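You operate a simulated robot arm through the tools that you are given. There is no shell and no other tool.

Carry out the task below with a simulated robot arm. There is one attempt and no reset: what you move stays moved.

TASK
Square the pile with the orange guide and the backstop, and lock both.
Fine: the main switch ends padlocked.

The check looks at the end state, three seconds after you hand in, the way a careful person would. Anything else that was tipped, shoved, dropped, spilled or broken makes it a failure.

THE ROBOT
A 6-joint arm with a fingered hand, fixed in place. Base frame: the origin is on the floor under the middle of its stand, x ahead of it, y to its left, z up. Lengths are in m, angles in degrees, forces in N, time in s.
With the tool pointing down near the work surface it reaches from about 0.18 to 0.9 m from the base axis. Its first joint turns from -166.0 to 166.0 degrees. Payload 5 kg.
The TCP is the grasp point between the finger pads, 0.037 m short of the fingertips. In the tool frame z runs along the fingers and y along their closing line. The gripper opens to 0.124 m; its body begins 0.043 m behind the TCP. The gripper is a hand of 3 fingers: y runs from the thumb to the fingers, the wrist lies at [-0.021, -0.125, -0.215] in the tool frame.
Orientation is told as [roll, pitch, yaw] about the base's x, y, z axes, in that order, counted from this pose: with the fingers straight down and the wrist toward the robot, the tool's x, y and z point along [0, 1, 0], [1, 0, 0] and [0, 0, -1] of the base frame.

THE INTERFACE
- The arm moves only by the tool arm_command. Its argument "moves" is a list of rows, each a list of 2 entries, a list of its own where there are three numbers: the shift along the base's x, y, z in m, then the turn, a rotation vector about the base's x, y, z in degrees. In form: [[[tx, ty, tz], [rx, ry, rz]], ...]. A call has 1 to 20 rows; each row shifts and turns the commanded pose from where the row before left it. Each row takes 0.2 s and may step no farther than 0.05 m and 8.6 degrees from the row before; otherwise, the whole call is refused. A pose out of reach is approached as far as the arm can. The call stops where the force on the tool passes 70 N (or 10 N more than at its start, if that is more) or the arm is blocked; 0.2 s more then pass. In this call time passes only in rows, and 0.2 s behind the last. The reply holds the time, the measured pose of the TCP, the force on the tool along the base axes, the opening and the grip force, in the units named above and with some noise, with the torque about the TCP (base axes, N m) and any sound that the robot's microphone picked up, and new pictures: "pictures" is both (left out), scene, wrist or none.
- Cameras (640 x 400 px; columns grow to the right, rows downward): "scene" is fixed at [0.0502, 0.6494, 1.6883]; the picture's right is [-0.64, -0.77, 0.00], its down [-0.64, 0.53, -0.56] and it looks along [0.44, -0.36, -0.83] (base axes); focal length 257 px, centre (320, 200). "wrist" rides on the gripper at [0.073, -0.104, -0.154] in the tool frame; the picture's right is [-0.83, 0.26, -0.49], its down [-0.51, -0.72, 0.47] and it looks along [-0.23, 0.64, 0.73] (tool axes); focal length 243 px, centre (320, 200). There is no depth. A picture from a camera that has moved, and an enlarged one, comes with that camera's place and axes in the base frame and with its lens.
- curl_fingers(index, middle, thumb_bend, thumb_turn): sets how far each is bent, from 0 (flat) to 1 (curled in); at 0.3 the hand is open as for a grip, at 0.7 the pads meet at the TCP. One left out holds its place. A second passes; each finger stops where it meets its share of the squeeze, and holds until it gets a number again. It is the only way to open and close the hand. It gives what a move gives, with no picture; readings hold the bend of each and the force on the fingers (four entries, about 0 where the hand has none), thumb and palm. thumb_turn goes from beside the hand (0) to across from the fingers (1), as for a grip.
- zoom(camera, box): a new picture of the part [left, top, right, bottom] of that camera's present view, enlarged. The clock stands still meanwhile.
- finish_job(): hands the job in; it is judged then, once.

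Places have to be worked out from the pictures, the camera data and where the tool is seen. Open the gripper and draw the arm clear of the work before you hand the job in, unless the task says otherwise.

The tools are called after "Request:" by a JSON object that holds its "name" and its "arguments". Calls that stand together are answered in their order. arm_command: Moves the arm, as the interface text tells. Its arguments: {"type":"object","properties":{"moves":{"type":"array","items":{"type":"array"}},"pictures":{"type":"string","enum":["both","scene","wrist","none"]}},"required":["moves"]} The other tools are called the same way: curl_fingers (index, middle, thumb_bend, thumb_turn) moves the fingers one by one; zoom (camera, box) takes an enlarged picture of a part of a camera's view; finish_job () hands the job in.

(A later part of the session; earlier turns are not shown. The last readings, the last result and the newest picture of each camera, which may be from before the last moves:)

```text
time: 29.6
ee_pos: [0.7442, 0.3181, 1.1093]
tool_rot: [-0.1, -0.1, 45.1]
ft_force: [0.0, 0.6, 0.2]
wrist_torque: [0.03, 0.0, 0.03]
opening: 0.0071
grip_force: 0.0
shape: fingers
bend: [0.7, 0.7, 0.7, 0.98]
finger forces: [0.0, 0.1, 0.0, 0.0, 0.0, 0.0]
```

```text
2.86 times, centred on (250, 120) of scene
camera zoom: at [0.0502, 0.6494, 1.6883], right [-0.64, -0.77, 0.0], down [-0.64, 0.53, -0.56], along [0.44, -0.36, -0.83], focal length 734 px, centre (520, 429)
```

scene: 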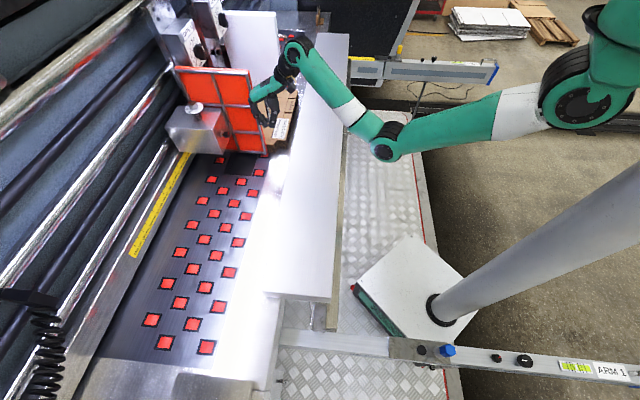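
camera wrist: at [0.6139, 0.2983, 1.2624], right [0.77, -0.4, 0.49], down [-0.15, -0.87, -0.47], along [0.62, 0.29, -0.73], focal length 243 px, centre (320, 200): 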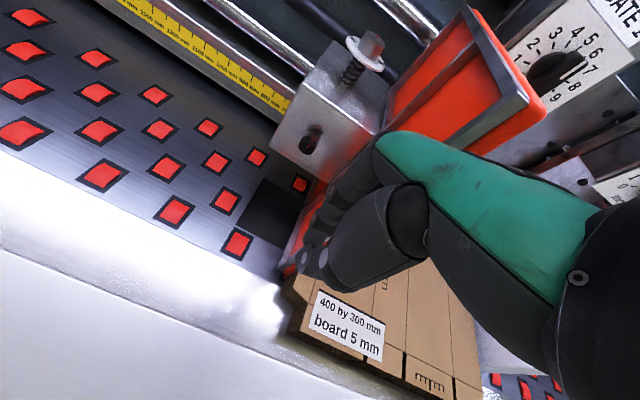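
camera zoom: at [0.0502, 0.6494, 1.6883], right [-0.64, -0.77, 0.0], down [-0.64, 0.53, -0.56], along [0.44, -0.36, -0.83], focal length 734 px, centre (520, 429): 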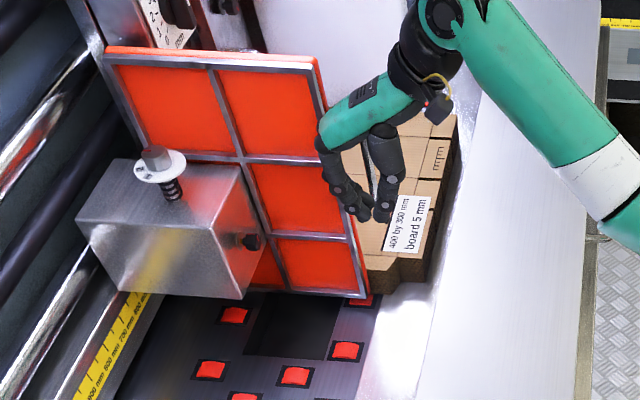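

That call was refused for step size; I repeat with slightly smaller steps.

Request:
{"name": "arm_command", "arguments": {"moves": [[[-0.025, -0.025, 0.0], [0, 0, 0]], [[-0.025, -0.025, 0.0], [0, 0, 0]], [[-0.02, -0.03, 0.01], [0, 0, -7]], [[0.0, -0.045, 0.01], [0, 0, -7]], [[0.0, -0.043, 0.02], [0, 0, -7]], [[0.01, -0.043, 0.02], [0, 0, -7]], [[0.01, -0.043, 0.02], [0, 0, -7]], [[0.01, -0.043, 0.01], [0, 0, -7]]], "pictures": "both"}}

Request:
{"name": "zoom", "arguments": {"camera": "scene", "box": [160, 50, 340, 190]}}

Request:
{"name": "zoom", "arguments": {"camera": "wrist", "box": [0, 0, 330, 210]}}

```text
time: 31.4
ee_pos: [0.7056, 0.0224, 1.1972]
tool_rot: [0.0, 0.0, 3.0]
ft_force: [-0.3, 1.0, -0.4]
wrist_torque: [0.0, 0.02, -0.01]
opening: 0.0069
grip_force: 0.0
shape: fingers
bend: [0.7, 0.7, 0.7, 0.98]
finger forces: [0.2, 0.0, 0.0, 0.0, 0.0, 0.1]
camera wrist: at [0.5973, 0.088, 1.3512], right [0.3, -0.81, 0.49], down [-0.69, -0.54, -0.47], along [0.65, -0.2, -0.73], focal length 243 px, centre (320, 200)
```

scene: 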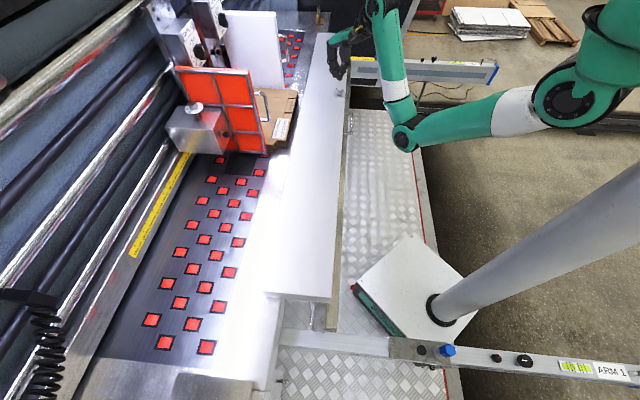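
wrist: 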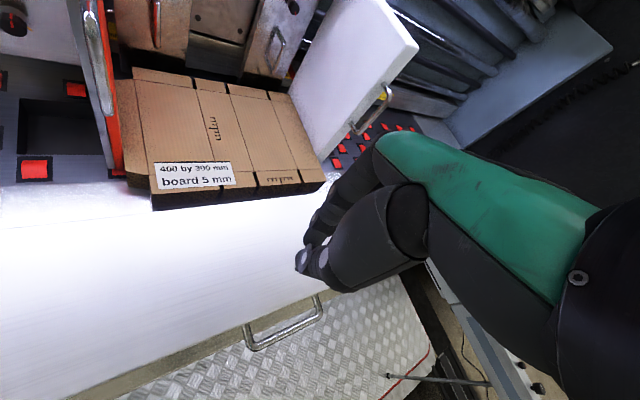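

```text
2.86 times, centred on (250, 120) of scene
camera zoom: at [0.0502, 0.6494, 1.6883], right [-0.64, -0.77, 0.0], down [-0.64, 0.53, -0.56], along [0.44, -0.36, -0.83], focal length 734 px, centre (520, 429)
```

zoom: 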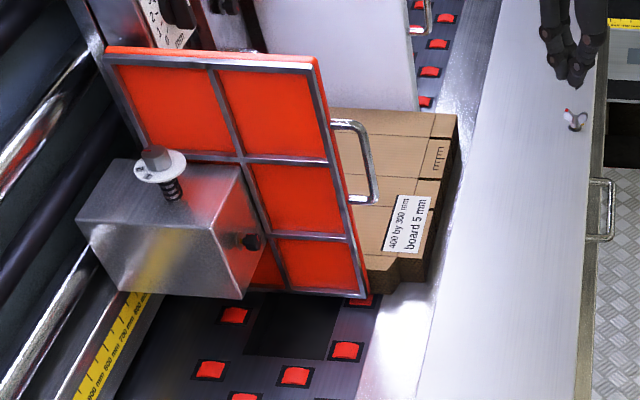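

```text
1.90 times, centred on (165, 105) of wrist
camera zoom: at [0.5973, 0.088, 1.3512], right [0.3, -0.81, 0.49], down [-0.69, -0.54, -0.47], along [0.65, -0.2, -0.73], focal length 462 px, centre (615, 381)
```

zoom: 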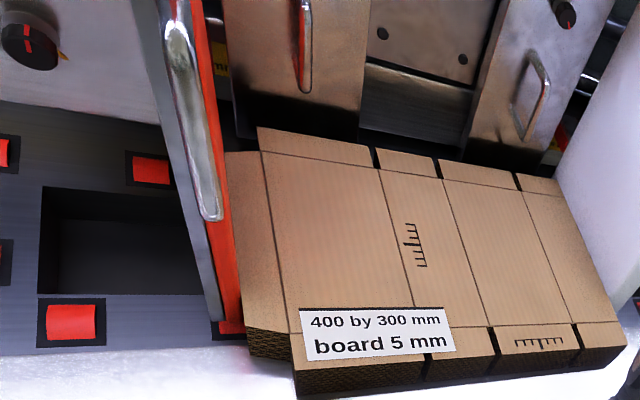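

The pile's right edge now lies along the white plate (v≈0.75 at both ends), and the guide is against its left side. Next is the backstop: I move the closed hand behind the beam's rear handle (about (0.692,−0.06,0.91)).

Request:
{"name": "arm_command", "arguments": {"moves": [[[-0.0211, -0.0345, -0.02], [0, 0, 8.4]], [[-0.0211, -0.0345, -0.02], [0, 0, 8.4]], [[-0.0211, -0.0345, -0.02], [0, 0, 8.4]], [[-0.0211, -0.0345, -0.02], [0, 0, 8.4]], [[-0.0211, -0.0345, -0.02], [0, 0, 8.4]], [[0.0, 0.0, -0.04], [0, 0, 0]], [[0.0, 0.0, -0.04], [0, 0, 0]]], "pictures": "both"}}

Request:
{"name": "zoom", "arguments": {"camera": "scene", "box": [300, 40, 420, 140]}}

```text
time: 33.0
ee_pos: [0.6131, -0.1474, 0.9959]
tool_rot: [0.0, 0.1, 45.0]
ft_force: [1.1, 0.1, -0.2]
wrist_torque: [-0.01, 0.02, 0.02]
opening: 0.0066
grip_force: 0.0
shape: fingers
bend: [0.7, 0.7, 0.7, 0.98]
finger forces: [0.0, 0.1, 0.0, 0.1, 0.0, 0.1]
out of reach, approached as far as the arm can: row 4, 5
camera wrist: at [0.4881, -0.1718, 1.15], right [0.77, -0.4, 0.49], down [-0.15, -0.87, -0.47], along [0.62, 0.29, -0.73], focal length 243 px, centre (320, 200)
```

scene: 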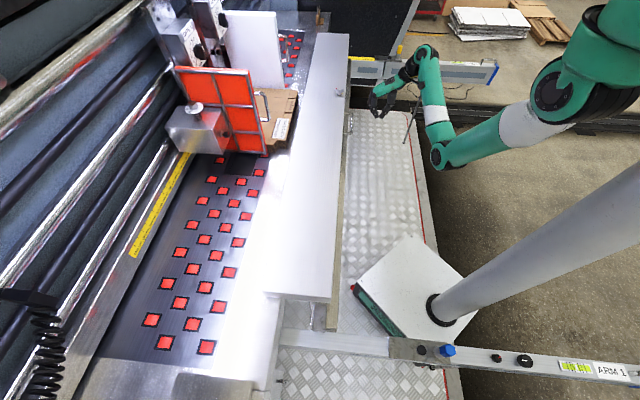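
wrist: 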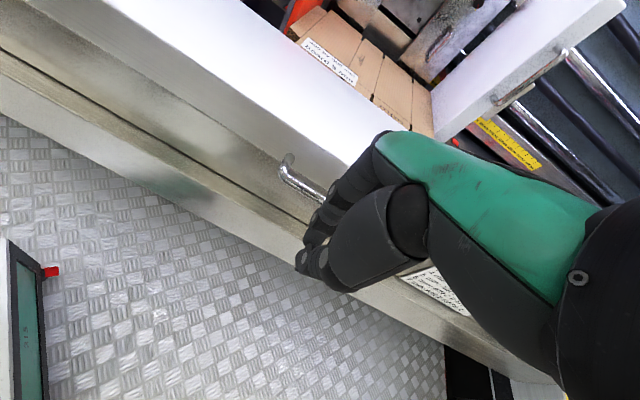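

```text
4.00 times, centred on (360, 90) of scene
camera zoom: at [0.0502, 0.6494, 1.6883], right [-0.64, -0.77, 0.0], down [-0.64, 0.53, -0.56], along [0.44, -0.36, -0.83], focal length 1028 px, centre (160, 640)
```

zoom: 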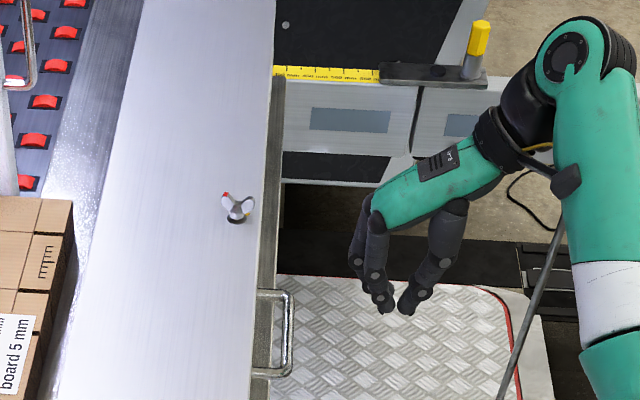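

TCP is behind the handle at u=0.329, v=0.538 (handle bar at u≈0.444, v 0.48–0.62, z≈0.905). I lower to handle height and advance until just short of it.

Request:
{"name": "arm_command", "arguments": {"moves": [[[0.0, 0.0, -0.042], [0, 0, 0]], [[0.0, 0.0, -0.042], [0, 0, 0]], [[0.02, 0.02, 0], [0, 0, 0]]], "pictures": "both"}}

Request:
{"name": "zoom", "arguments": {"camera": "scene", "box": [300, 40, 420, 140]}}

```text
time: 33.8
ee_pos: [0.6361, -0.1294, 0.9113]
tool_rot: [-0.1, 0.0, 45.1]
ft_force: [0.1, 0.4, -0.5]
wrist_torque: [-0.01, 0.02, 0.0]
opening: 0.0071
grip_force: 0.0
shape: fingers
bend: [0.7, 0.7, 0.7, 0.98]
finger forces: [0.1, 0.0, 0.1, 0.0, 0.0, 0.1]
camera wrist: at [0.509, -0.1525, 1.066], right [0.77, -0.4, 0.49], down [-0.15, -0.87, -0.47], along [0.62, 0.29, -0.73], focal length 243 px, centre (320, 200)
```

scene: 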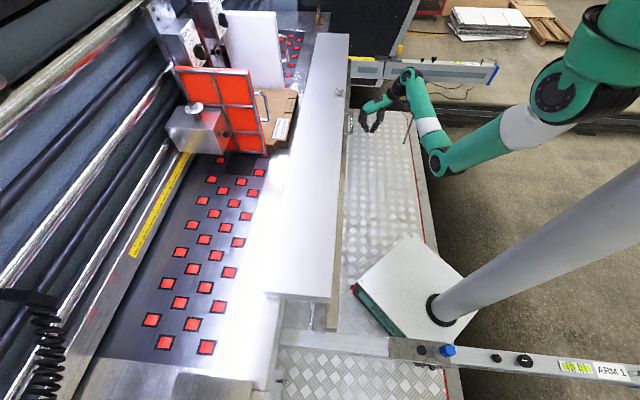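
wrist: 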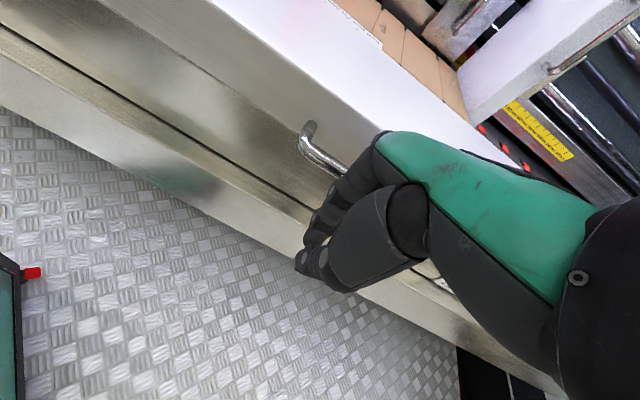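

```text
4.00 times, centred on (360, 90) of scene
camera zoom: at [0.0502, 0.6494, 1.6883], right [-0.64, -0.77, 0.0], down [-0.64, 0.53, -0.56], along [0.44, -0.36, -0.83], focal length 1028 px, centre (160, 640)
```

zoom: 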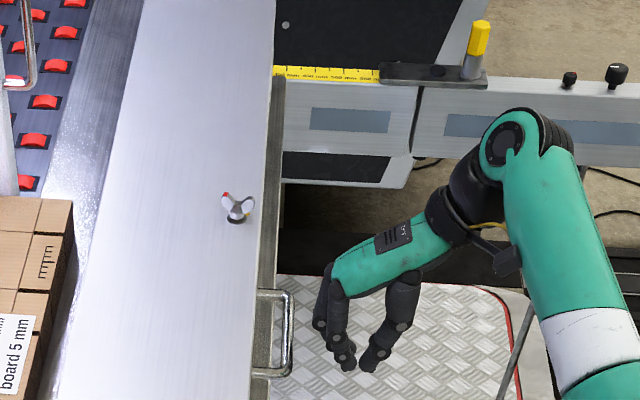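

The hand is at handle height, still ~7 cm behind the bar. I advance along +f in 1 cm steps watching for contact.

Request:
{"name": "arm_command", "arguments": {"moves": [[[0.00707, 0.00707, 0], [0, 0, 0]], [[0.00707, 0.00707, 0], [0, 0, 0]], [[0.00707, 0.00707, 0], [0, 0, 0]], [[0.00707, 0.00707, 0], [0, 0, 0]], [[0.00354, 0.00354, 0], [0, 0, 0]], [[0.00354, 0.00354, 0], [0, 0, 0]]], "pictures": "both"}}

Request:
{"name": "zoom", "arguments": {"camera": "scene", "box": [300, 40, 420, 140]}}

```text
time: 35.2
ee_pos: [0.672, -0.0927, 0.9136]
tool_rot: [0.0, 0.0, 45.1]
ft_force: [-2.9, -1.1, 1.7]
wrist_torque: [0.01, -0.02, -0.03]
opening: 0.0071
grip_force: 2.6
shape: fingers
bend: [0.7, 0.7, 0.7, 0.98]
finger forces: [0.0, 3.8, 0.0, 0.0, 0.0, 0.0]
camera wrist: at [0.546, -0.1157, 1.0668], right [0.77, -0.4, 0.49], down [-0.15, -0.87, -0.47], along [0.62, 0.29, -0.73], focal length 243 px, centre (320, 200)
```

scene: 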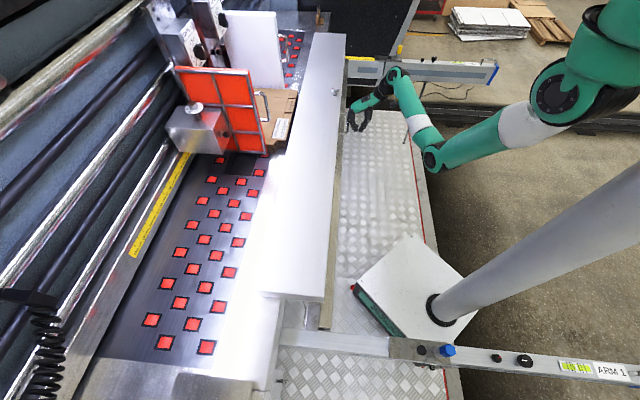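
wrist: 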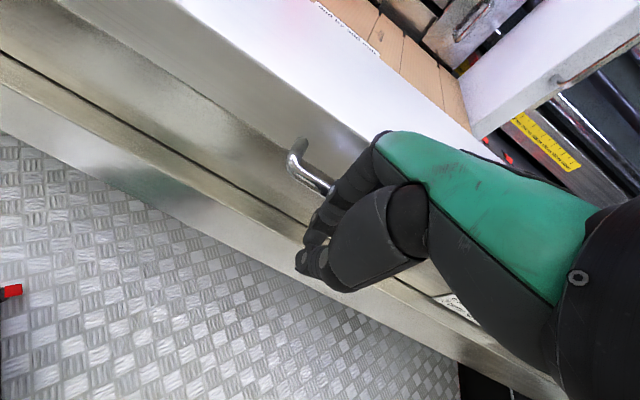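

```text
4.00 times, centred on (360, 90) of scene
camera zoom: at [0.0502, 0.6494, 1.6883], right [-0.64, -0.77, 0.0], down [-0.64, 0.53, -0.56], along [0.44, -0.36, -0.83], focal length 1028 px, centre (160, 640)
```

zoom: 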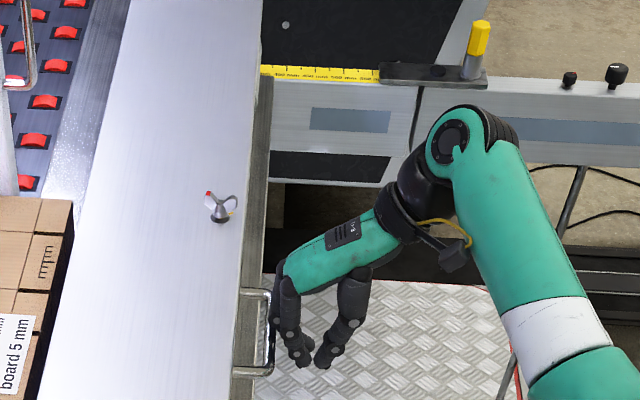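

The beam slides freely with ~4 N, so it is unlocked too. I keep pushing along +f in 7 mm steps.

Request:
{"name": "arm_command", "arguments": {"moves": [[[0.005, 0.005, 0], [0, 0, 0]], [[0.005, 0.005, 0], [0, 0, 0]], [[0.005, 0.005, 0], [0, 0, 0]], [[0.005, 0.005, 0], [0, 0, 0]]], "pictures": "both"}}

Request:
{"name": "zoom", "arguments": {"camera": "scene", "box": [230, 40, 370, 150]}}

```text
time: 36.2
ee_pos: [0.6907, -0.073, 0.913]
tool_rot: [-0.1, 0.0, 45.0]
ft_force: [-3.1, -3.3, 1.4]
wrist_torque: [0.02, -0.05, -0.1]
opening: 0.0068
grip_force: 2.7
shape: fingers
bend: [0.7, 0.7, 0.7, 0.98]
finger forces: [0.2, 5.1, 0.0, 0.0, 0.0, 0.1]
camera wrist: at [0.5657, -0.0964, 1.0669], right [0.77, -0.4, 0.49], down [-0.15, -0.87, -0.47], along [0.62, 0.29, -0.73], focal length 243 px, centre (320, 200)
```

scene: 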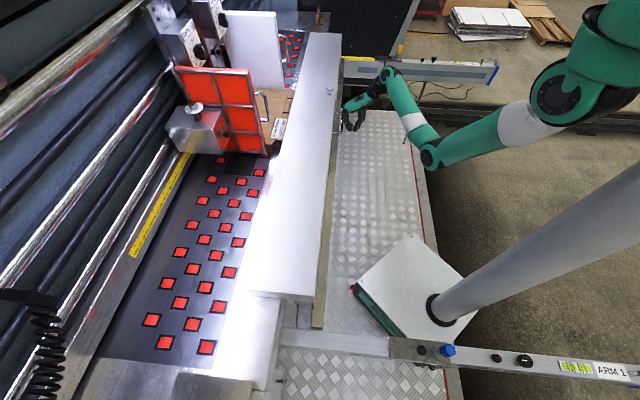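
wrist: 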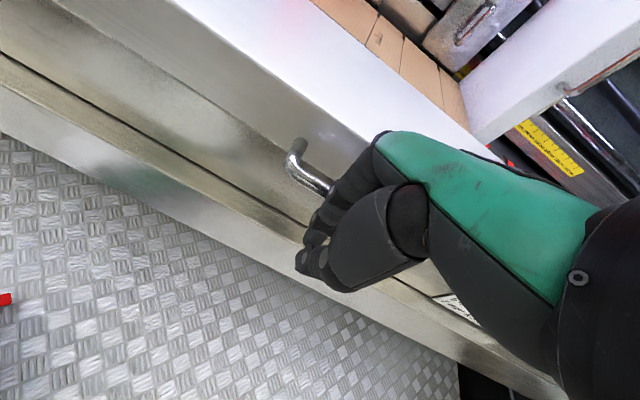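

```text
3.64 times, centred on (300, 95) of scene
camera zoom: at [0.0502, 0.6494, 1.6883], right [-0.64, -0.77, 0.0], down [-0.64, 0.53, -0.56], along [0.44, -0.36, -0.83], focal length 934 px, centre (393, 582)
```

zoom: 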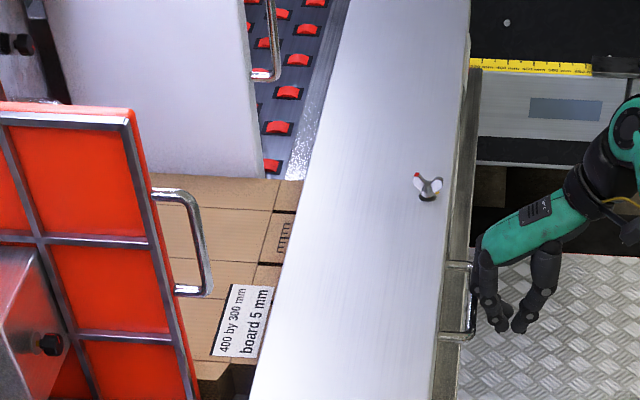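

The beam is approaching the pile's rear edge. I continue with 5 mm steps.

Request:
{"name": "arm_command", "arguments": {"moves": [[[0.00354, 0.00354, 0], [0, 0, 0]], [[0.00354, 0.00354, 0], [0, 0, 0]], [[0.00354, 0.00354, 0], [0, 0, 0]], [[0.00354, 0.00354, 0], [0, 0, 0]]], "pictures": "scene"}}

Request:
{"name": "zoom", "arguments": {"camera": "scene", "box": [230, 40, 370, 150]}}

```text
time: 37.2
ee_pos: [0.7062, -0.0588, 0.9128]
tool_rot: [-0.1, 0.0, 45.2]
ft_force: [-4.3, -2.8, 4.8]
wrist_torque: [0.08, -0.17, -0.01]
opening: 0.0068
grip_force: 3.4
shape: fingers
bend: [0.7, 0.7, 0.7, 0.98]
finger forces: [0.0, 6.6, 0.1, 0.1, 0.0, 0.0]
```

scene: 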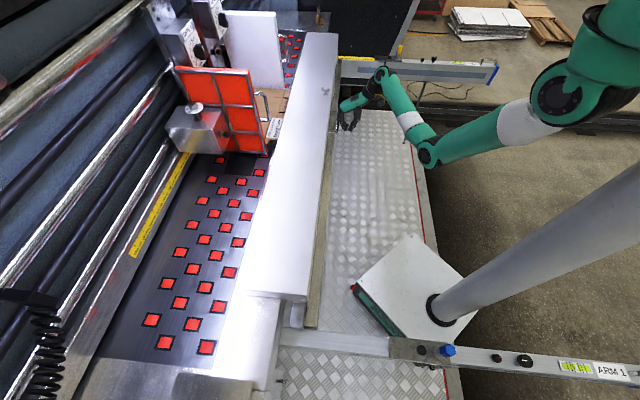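

```text
3.64 times, centred on (300, 95) of scene
camera zoom: at [0.0502, 0.6494, 1.6883], right [-0.64, -0.77, 0.0], down [-0.64, 0.53, -0.56], along [0.44, -0.36, -0.83], focal length 934 px, centre (393, 582)
```

zoom: 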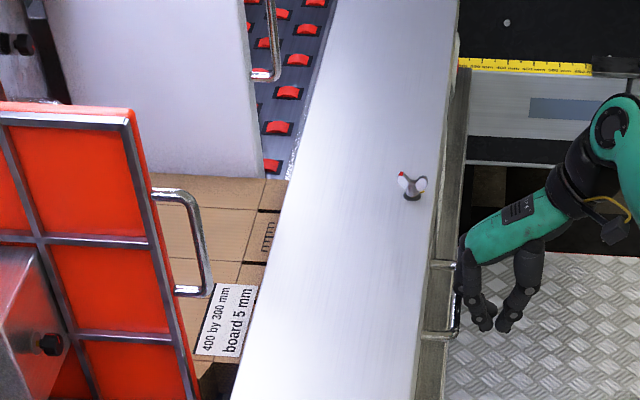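

The beam front is reaching the pile edge (~7 N). I continue with 4 mm steps, watching the force closely.

Request:
{"name": "arm_command", "arguments": {"moves": [[[0.0028, 0.0028, 0], [0, 0, 0]], [[0.0028, 0.0028, 0], [0, 0, 0]], [[0.0028, 0.0028, 0], [0, 0, 0]], [[0.0028, 0.0028, 0], [0, 0, 0]]], "pictures": "both"}}

Request:
{"name": "zoom", "arguments": {"camera": "scene", "box": [230, 40, 370, 150]}}

Request:
{"name": "zoom", "arguments": {"camera": "wrist", "box": [240, 0, 480, 150]}}

```text
time: 38.2
ee_pos: [0.7154, -0.05, 0.9137]
tool_rot: [-0.1, -0.1, 44.9]
ft_force: [-15.6, -16.6, 10.9]
wrist_torque: [0.11, -0.3, -0.33]
opening: 0.0062
grip_force: 12.2
shape: fingers
bend: [0.7, 0.71, 0.7, 0.98]
finger forces: [0.8, 22.6, 0.0, 0.0, 0.0, 0.0]
camera wrist: at [0.5899, -0.0727, 1.0668], right [0.77, -0.4, 0.49], down [-0.15, -0.87, -0.47], along [0.62, 0.29, -0.73], focal length 243 px, centre (320, 200)
```

scene: 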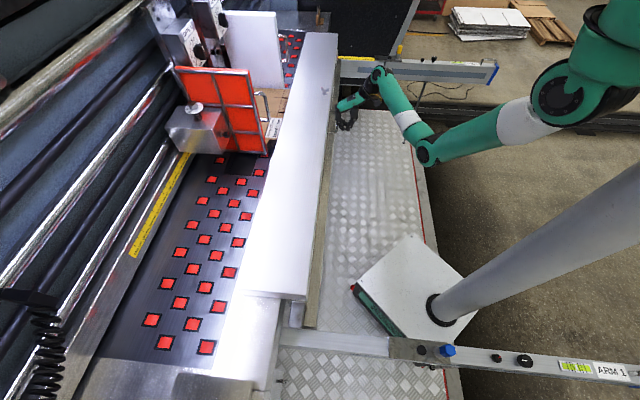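
wrist: 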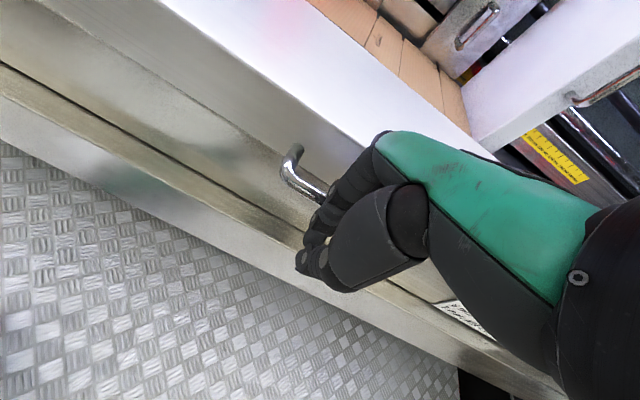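

```text
3.64 times, centred on (300, 95) of scene
camera zoom: at [0.0502, 0.6494, 1.6883], right [-0.64, -0.77, 0.0], down [-0.64, 0.53, -0.56], along [0.44, -0.36, -0.83], focal length 934 px, centre (393, 582)
```

zoom: 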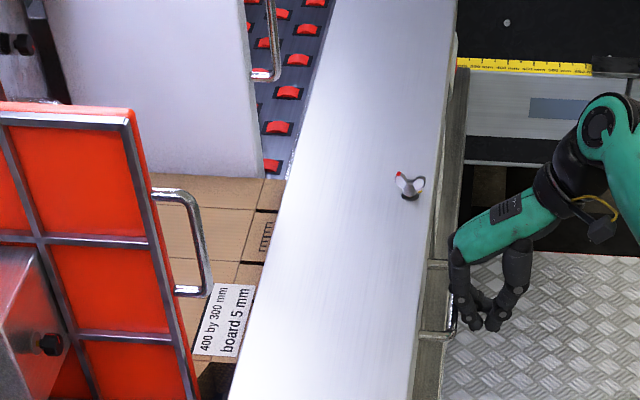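

```text
2.67 times, centred on (360, 75) of wrist
camera zoom: at [0.5899, -0.0727, 1.0668], right [0.77, -0.4, 0.49], down [-0.15, -0.87, -0.47], along [0.62, 0.29, -0.73], focal length 647 px, centre (213, 533)
```

zoom: 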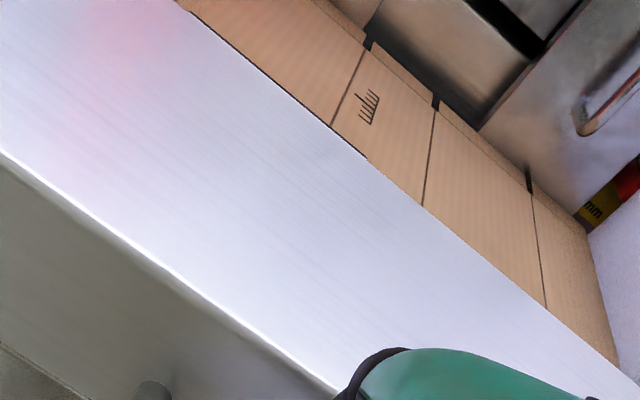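

Force rose to ~23 N and the pile's front edge appears flush with the gates. I push 2 mm more to confirm it is a hard stop.

Request:
{"name": "arm_command", "arguments": {"moves": [[[0.0014, 0.0014, 0], [0, 0, 0]]], "pictures": "none"}}

```text
time: 38.6
ee_pos: [0.716, -0.0484, 0.9149]
tool_rot: [-0.1, 0.0, 44.9]
ft_force: [-17.6, -16.8, 14.0]
wrist_torque: [0.17, -0.29, -0.19]
opening: 0.0039
grip_force: 13.2
shape: fingers
bend: [0.7, 0.71, 0.7, 0.98]
finger forces: [4.0, 23.1, 0.0, 0.1, 0.0, 0.1]
```

It barely moved further while force held at ~24 N, so the pile is at the gates. I back off, lift clear, and take a look at the whole pile from above.

Request:
{"name": "arm_command", "arguments": {"moves": [[[-0.01, -0.01, 0], [0, 0, 0]], [[-0.025, -0.025, 0], [0, 0, 0]], [[-0.01, -0.01, 0.045], [0, 0, 0]], [[0, 0, 0.048], [0, 0, 0]], [[0, 0, 0.048], [0, 0, 0]], [[0, 0.01, 0.048], [0, 0, -6]], [[0.01, 0.02, 0.04], [0, 0, -8]], [[0.015, 0.03, 0.025], [0, 0, -8]], [[0.02, 0.04, 0.01], [0, 0, -8]], [[0.02, 0.04, 0.0], [0, 0, -8]]], "pictures": "both"}}

Request:
{"name": "zoom", "arguments": {"camera": "scene", "box": [150, 30, 350, 180]}}

Request:
{"name": "zoom", "arguments": {"camera": "wrist", "box": [0, 0, 400, 250]}}

```text
time: 40.8
ee_pos: [0.7405, 0.0483, 1.1784]
tool_rot: [0.0, -0.1, 7.0]
ft_force: [-1.0, 0.0, 0.7]
wrist_torque: [0.05, 0.01, 0.01]
opening: 0.0066
grip_force: 0.0
shape: fingers
bend: [0.7, 0.7, 0.7, 0.98]
finger forces: [0.0, 0.1, 0.0, 0.0, 0.0, 0.0]
camera wrist: at [0.6265, 0.1058, 1.3325], right [0.36, -0.79, 0.49], down [-0.66, -0.59, -0.47], along [0.66, -0.15, -0.73], focal length 243 px, centre (320, 200)
```

scene: 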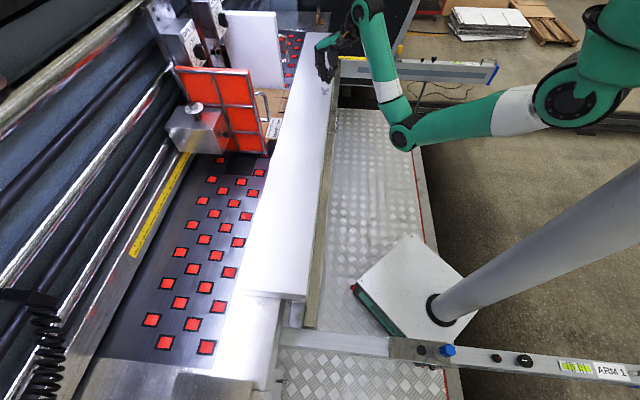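
wrist: 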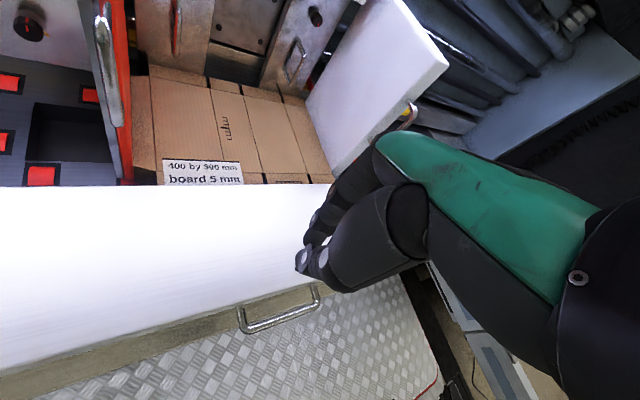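

```text
2.67 times, centred on (250, 105) of scene
camera zoom: at [0.0502, 0.6494, 1.6883], right [-0.64, -0.77, 0.0], down [-0.64, 0.53, -0.56], along [0.44, -0.36, -0.83], focal length 685 px, centre (507, 453)
```

zoom: 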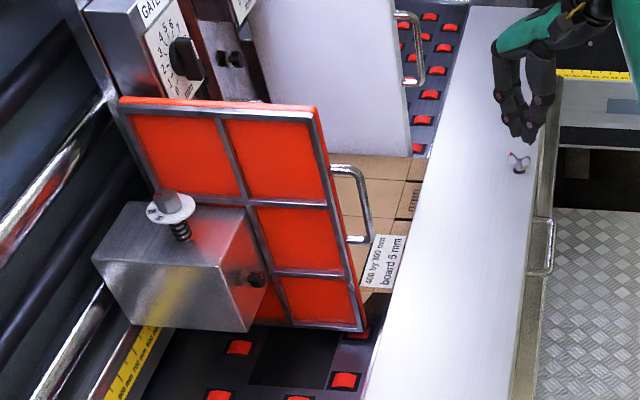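

```text
1.60 times, centred on (200, 125) of wrist
camera zoom: at [0.6265, 0.1058, 1.3325], right [0.36, -0.79, 0.49], down [-0.66, -0.59, -0.47], along [0.66, -0.15, -0.73], focal length 388 px, centre (512, 320)
```

zoom: 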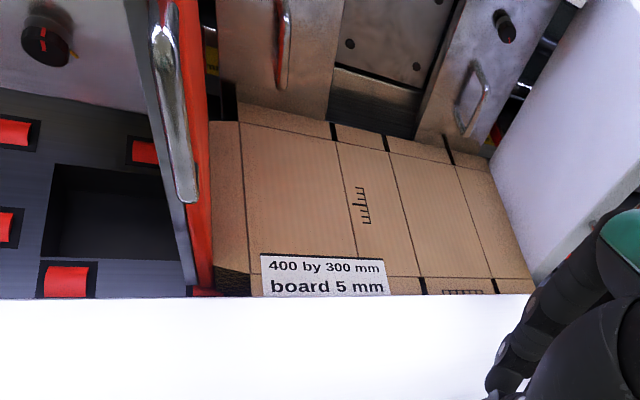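

The pile is now boxed in: front edge on the gates, right edge on the white plate, guide on the left, beam at the rear. Now I move to get a close look at the beam's wing nut to plan its turn.

Request:
{"name": "arm_command", "arguments": {"moves": [[[0.0066, -0.0414, -0.013], [0, 0, 2.2]], [[0.0066, -0.0414, -0.013], [0, 0, 2.2]], [[0.0066, -0.0414, -0.013], [0, 0, 2.2]], [[0.0066, -0.0414, -0.013], [0, 0, 2.2]], [[0.0066, -0.0414, -0.013], [0, 0, 2.2]], [[0.0066, -0.0414, -0.013], [0, 0, 2.2]]], "pictures": "both"}}

Request:
{"name": "zoom", "arguments": {"camera": "wrist", "box": [240, 130, 310, 200]}}

Request:
{"name": "zoom", "arguments": {"camera": "scene", "box": [310, 70, 350, 100]}}

```text
time: 42.2
ee_pos: [0.7792, -0.2018, 1.1001]
tool_rot: [-0.1, 0.1, 20.3]
ft_force: [-0.1, -0.2, 0.1]
wrist_torque: [-0.04, -0.01, -0.01]
opening: 0.0066
grip_force: 0.2
shape: fingers
bend: [0.7, 0.7, 0.7, 0.98]
finger forces: [0.0, 0.1, 0.0, 0.1, 0.0, 0.1]
camera wrist: at [0.6562, -0.1714, 1.2537], right [0.53, -0.69, 0.49], down [-0.5, -0.73, -0.47], along [0.68, 0.0, -0.73], focal length 243 px, centre (320, 200)
```

scene: 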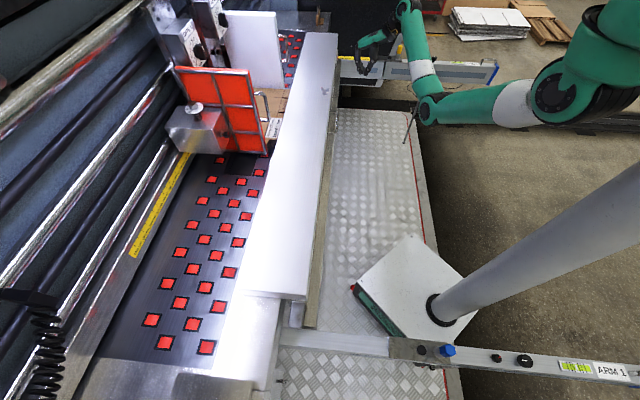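
wrist: 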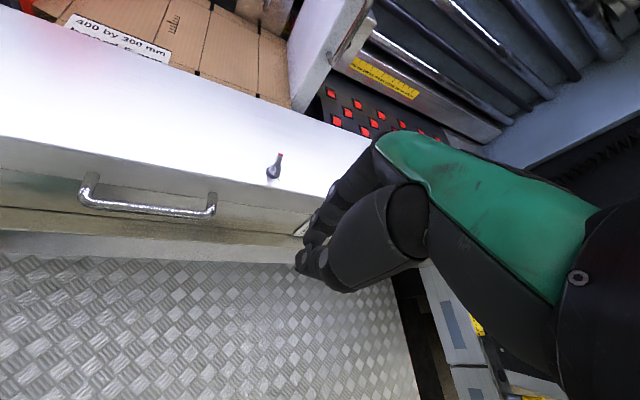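

```text
5.71 times, centred on (275, 165) of wrist
camera zoom: at [0.6562, -0.1714, 1.2537], right [0.53, -0.69, 0.49], down [-0.5, -0.73, -0.47], along [0.68, 0.0, -0.73], focal length 1386 px, centre (577, 400)
```

zoom: 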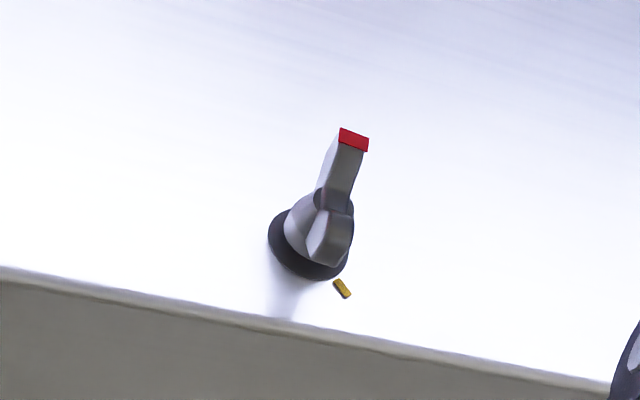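

```text
13.33 times, centred on (330, 85) of scene
camera zoom: at [0.0502, 0.6494, 1.6883], right [-0.64, -0.77, 0.0], down [-0.64, 0.53, -0.56], along [0.44, -0.36, -0.83], focal length 3426 px, centre (187, 1733)
```

zoom: 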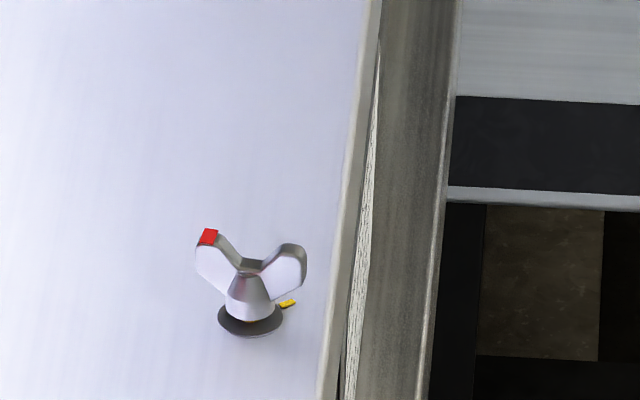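

The wing nut's axis is at about (0.909, −0.086), red wing toward +f (azimuth ~42°), yellow tick at azimuth ~−94°, i.e. about 135° clockwise. I'll push the plain wing clockwise with a single fingertip (which presses the beam toward the pile, not away), so I first shape the hand into a pointer in free air.

Request:
{"name": "curl_fingers", "arguments": {"index": 0.45, "middle": 1.0, "thumb_bend": 0.3, "thumb_turn": 0.0}}

Request:
{"name": "arm_command", "arguments": {"moves": [[[0, 0, 0], [0, 0, 0]]], "pictures": "both"}}

Request:
{"name": "zoom", "arguments": {"camera": "wrist", "box": [220, 120, 480, 380]}}

Request:
{"name": "zoom", "arguments": {"camera": "scene", "box": [330, 0, 430, 100]}}

```text
time: 43.2
ee_pos: [0.7786, -0.2029, 1.1011]
tool_rot: [0.0, 0.0, 20.3]
ft_force: [-0.4, 0.0, 0.6]
wrist_torque: [-0.01, -0.02, -0.04]
opening: 0.1689
grip_force: 0.1
shape: fingers
bend: [0.45, 1.0, 0.3, 0.0]
finger forces: [0.0, 0.0, 0.1, 0.1, 0.0, 0.0]
```

```text
time: 43.6
ee_pos: [0.7794, -0.2026, 1.1009]
tool_rot: [0.0, 0.0, 20.3]
ft_force: [-0.9, -0.2, 0.1]
wrist_torque: [0.03, -0.01, -0.02]
opening: 0.1693
grip_force: 0.1
shape: fingers
bend: [0.45, 1.0, 0.3, 0.0]
finger forces: [0.1, 0.0, 0.0, 0.0, 0.0, 0.1]
camera wrist: at [0.6562, -0.1712, 1.2539], right [0.53, -0.69, 0.49], down [-0.5, -0.73, -0.47], along [0.68, 0.0, -0.73], focal length 243 px, centre (320, 200)
```

scene: 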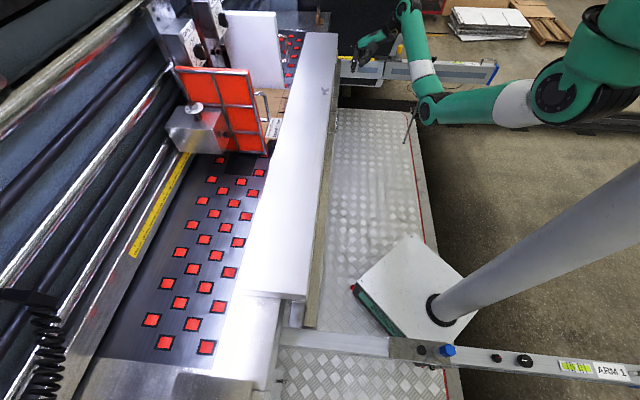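
wrist: 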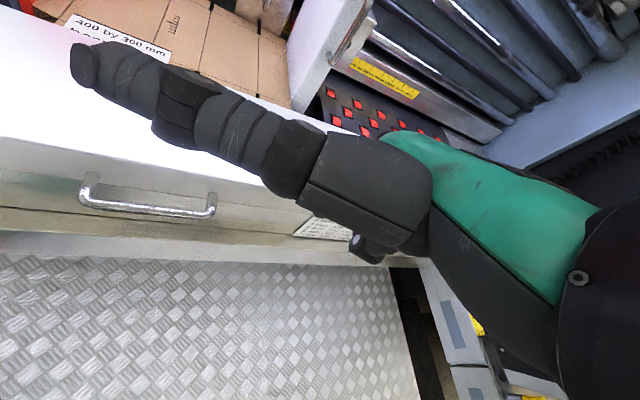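

```text
1.54 times, centred on (350, 250) of wrist
camera zoom: at [0.6562, -0.1712, 1.2539], right [0.53, -0.69, 0.49], down [-0.5, -0.73, -0.47], along [0.68, 0.0, -0.73], focal length 373 px, centre (274, 123)
```

zoom: 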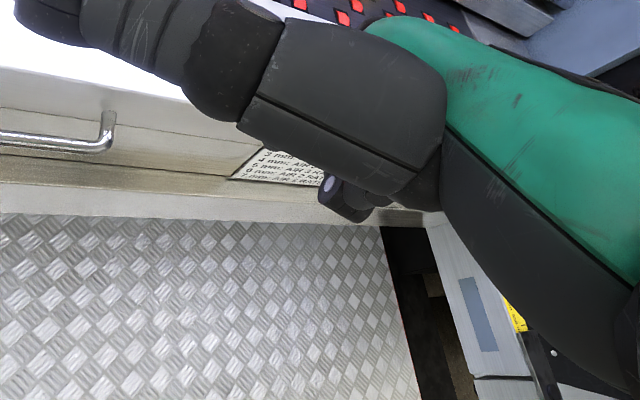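

```text
4.00 times, centred on (380, 50) of scene
camera zoom: at [0.0502, 0.6494, 1.6883], right [-0.64, -0.77, 0.0], down [-0.64, 0.53, -0.56], along [0.44, -0.36, -0.83], focal length 1028 px, centre (80, 800)
```

zoom: 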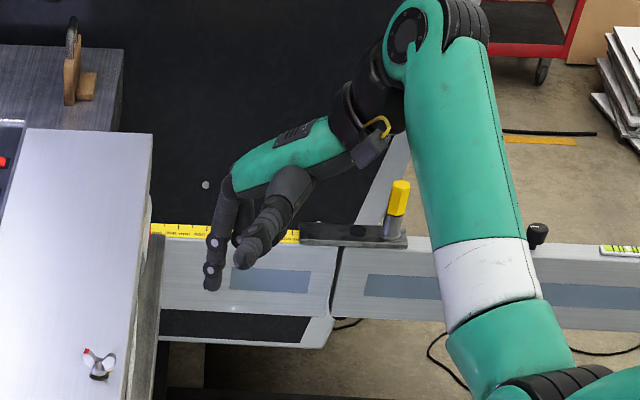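

The thumb sticks out sideways in this shape; I curl it in to leave only the index pointing.

Request:
{"name": "curl_fingers", "arguments": {"index": 0.45, "middle": 1.0, "thumb_bend": 0.0, "thumb_turn": 1.0}}

Request:
{"name": "arm_command", "arguments": {"moves": [[[0, 0, 0], [0, 0, 0]]], "pictures": "both"}}

Request:
{"name": "zoom", "arguments": {"camera": "wrist", "box": [220, 120, 480, 380]}}

Request:
{"name": "zoom", "arguments": {"camera": "scene", "box": [330, 20, 410, 100]}}

```text
time: 44.6
ee_pos: [0.7798, -0.2019, 1.1006]
tool_rot: [-0.1, -0.1, 20.4]
ft_force: [-0.6, -0.3, 0.1]
wrist_torque: [0.01, 0.01, 0.03]
opening: 0.1307
grip_force: 0.0
shape: fingers
bend: [0.45, 1.0, 0.0, 0.95]
finger forces: [0.0, 0.1, 0.0, 0.0, 0.0, 0.0]
```

```text
time: 45.0
ee_pos: [0.7788, -0.2022, 1.1012]
tool_rot: [0.0, 0.0, 20.3]
ft_force: [-0.3, -0.5, 0.3]
wrist_torque: [0.04, -0.01, -0.01]
opening: 0.1307
grip_force: 0.0
shape: fingers
bend: [0.45, 1.0, 0.0, 0.95]
finger forces: [0.1, 0.0, 0.0, 0.1, 0.1, 0.0]
camera wrist: at [0.6562, -0.1712, 1.254], right [0.53, -0.69, 0.49], down [-0.5, -0.73, -0.47], along [0.68, 0.0, -0.73], focal length 243 px, centre (320, 200)
```

scene: 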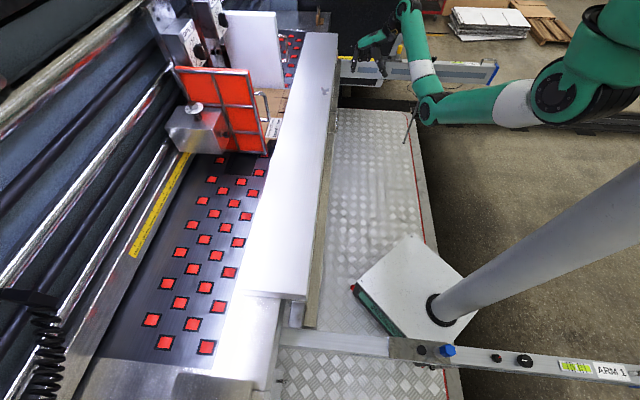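
wrist: 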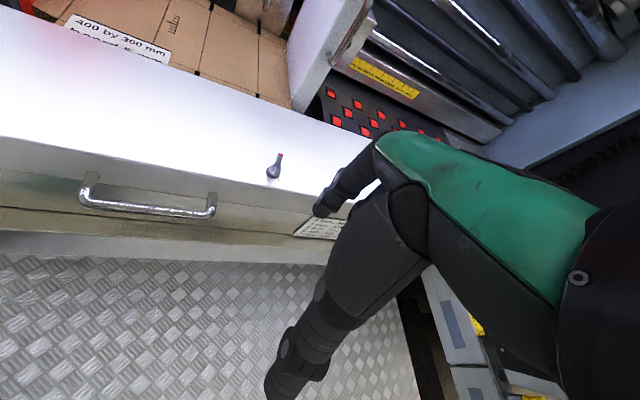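

```text
1.54 times, centred on (350, 250) of wrist
camera zoom: at [0.6562, -0.1712, 1.254], right [0.53, -0.69, 0.49], down [-0.5, -0.73, -0.47], along [0.68, 0.0, -0.73], focal length 373 px, centre (274, 123)
```

zoom: 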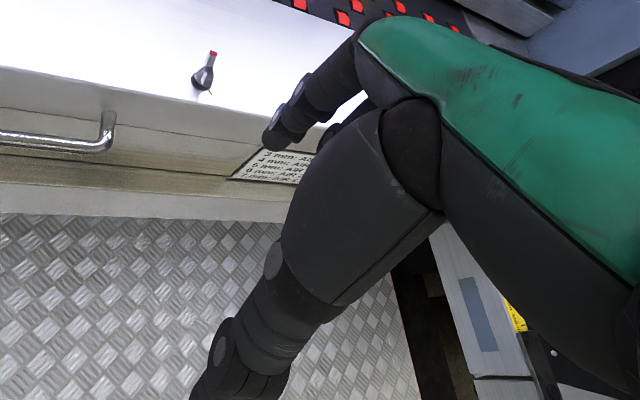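

```text
5.00 times, centred on (370, 60) of scene
camera zoom: at [0.0502, 0.6494, 1.6883], right [-0.64, -0.77, 0.0], down [-0.64, 0.53, -0.56], along [0.44, -0.36, -0.83], focal length 1285 px, centre (70, 900)
```

zoom: 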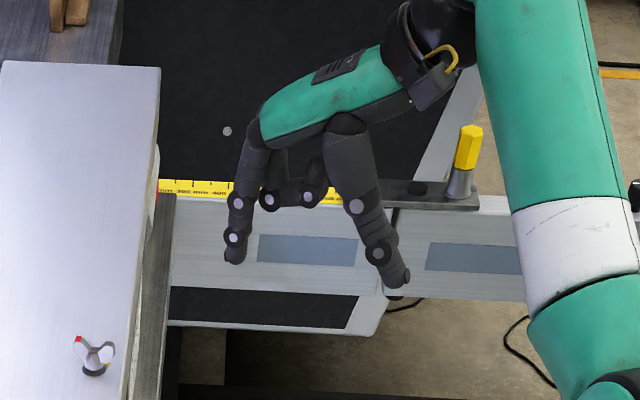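

Good: the index points down with its tip at about tool (0, +0.056, +0.048), and the thumb and middle are clear above it. I move above the −y side of the wing nut with yaw 0 to calibrate the tip against it.

Request:
{"name": "arm_command", "arguments": {"moves": [[[0.0185, 0.0195, -0.005], [0, 0, -6.8]], [[0.0185, 0.0195, -0.005], [0, 0, -6.8]], [[0.0185, 0.0195, -0.005], [0, 0, -6.7]], [[0.0185, 0.0195, -0.005], [0, 0, 0]]], "pictures": "both"}}

Request:
{"name": "zoom", "arguments": {"camera": "scene", "box": [300, 50, 370, 110]}}

Request:
{"name": "zoom", "arguments": {"camera": "wrist", "box": [240, 130, 400, 260]}}

```text
time: 46.0
ee_pos: [0.8523, -0.1223, 1.079]
tool_rot: [0.0, -0.1, -0.1]
ft_force: [-0.5, -0.8, 0.0]
wrist_torque: [-0.01, 0.0, 0.01]
opening: 0.1311
grip_force: 0.1
shape: fingers
bend: [0.45, 1.0, 0.0, 0.95]
finger forces: [0.0, 0.1, 0.0, 0.0, 0.1, 0.1]
camera wrist: at [0.7476, -0.0507, 1.2321], right [0.26, -0.83, 0.49], down [-0.72, -0.51, -0.47], along [0.64, -0.23, -0.73], focal length 243 px, centre (320, 200)
```

scene: 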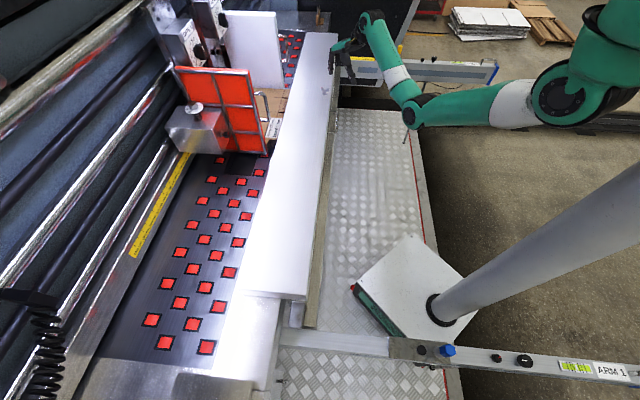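
wrist: 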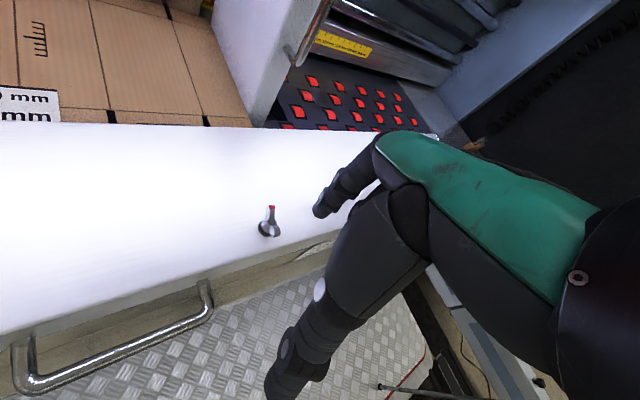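

```text
6.67 times, centred on (335, 80) of scene
camera zoom: at [0.0502, 0.6494, 1.6883], right [-0.64, -0.77, 0.0], down [-0.64, 0.53, -0.56], along [0.44, -0.36, -0.83], focal length 1713 px, centre (220, 1000)
```

zoom: 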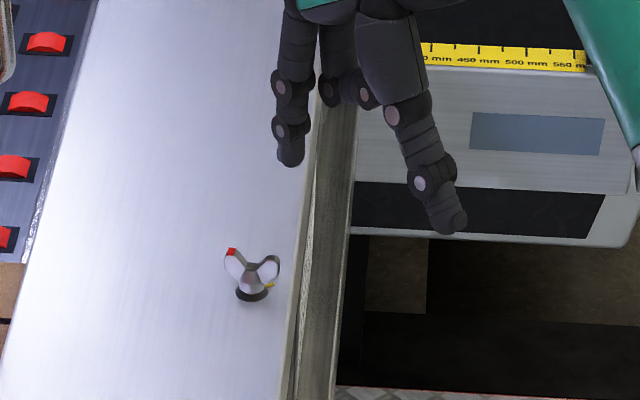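

```text
3.08 times, centred on (320, 195) of wrist
camera zoom: at [0.7476, -0.0507, 1.2321], right [0.26, -0.83, 0.49], down [-0.72, -0.51, -0.47], along [0.64, -0.23, -0.73], focal length 746 px, centre (320, 215)
```

zoom: 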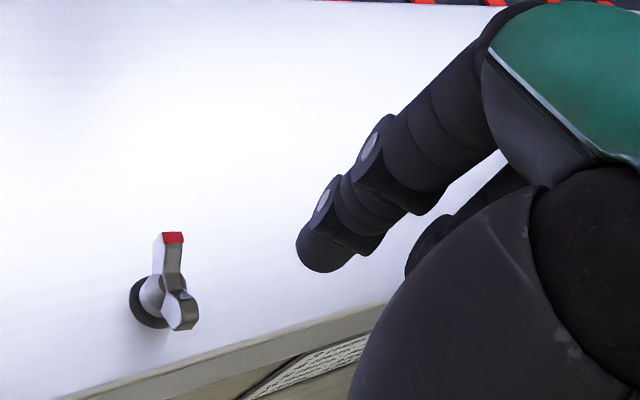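

The tip is at roughly (0.916,−0.125,1.018). I descend carefully beside the wing nut, then check with pictures.

Request:
{"name": "arm_command", "arguments": {"moves": [[[0, 0, -0.02], [0, 0, 0]], [[0, 0, -0.02], [0, 0, 0]], [[0, 0, -0.01], [0, 0, 0]]], "pictures": "both"}}

Request:
{"name": "zoom", "arguments": {"camera": "scene", "box": [300, 50, 370, 110]}}

Request:
{"name": "zoom", "arguments": {"camera": "wrist", "box": [240, 130, 400, 260]}}

```text
time: 46.8
ee_pos: [0.8502, -0.1234, 1.0281]
tool_rot: [0.1, 0.0, 0.0]
ft_force: [-0.8, -0.5, 0.5]
wrist_torque: [-0.01, -0.01, -0.02]
opening: 0.1311
grip_force: 0.1
shape: fingers
bend: [0.45, 1.0, 0.0, 0.95]
finger forces: [0.0, 0.1, 0.0, 0.0, 0.0, 0.1]
camera wrist: at [0.7459, -0.0512, 1.1824], right [0.26, -0.83, 0.49], down [-0.72, -0.51, -0.47], along [0.64, -0.23, -0.73], focal length 243 px, centre (320, 200)
```

scene: 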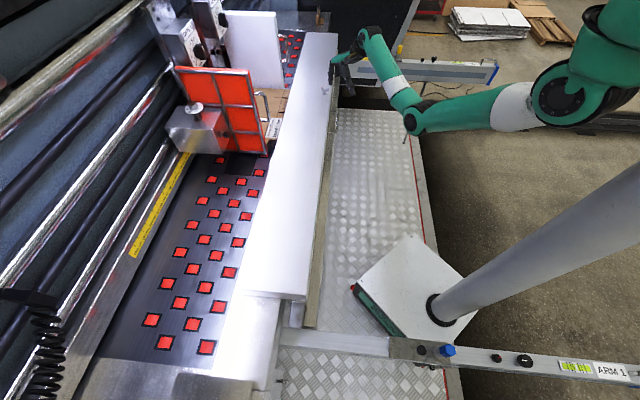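
wrist: 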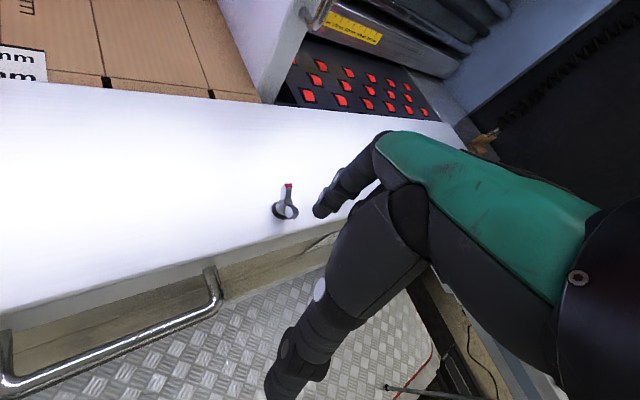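

```text
6.67 times, centred on (335, 80) of scene
camera zoom: at [0.0502, 0.6494, 1.6883], right [-0.64, -0.77, 0.0], down [-0.64, 0.53, -0.56], along [0.44, -0.36, -0.83], focal length 1713 px, centre (220, 1000)
```

zoom: 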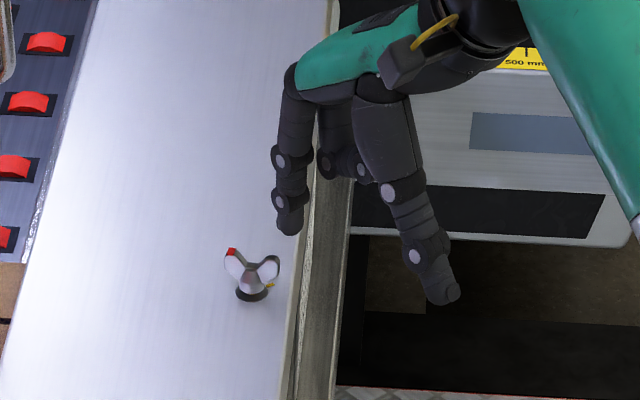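

```text
3.08 times, centred on (320, 195) of wrist
camera zoom: at [0.7459, -0.0512, 1.1824], right [0.26, -0.83, 0.49], down [-0.72, -0.51, -0.47], along [0.64, -0.23, -0.73], focal length 746 px, centre (320, 215)
```

zoom: 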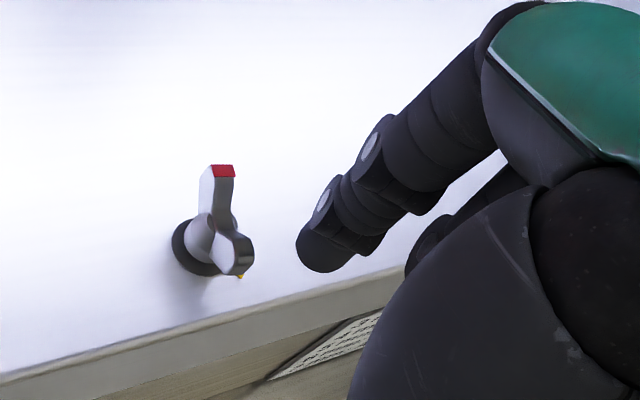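

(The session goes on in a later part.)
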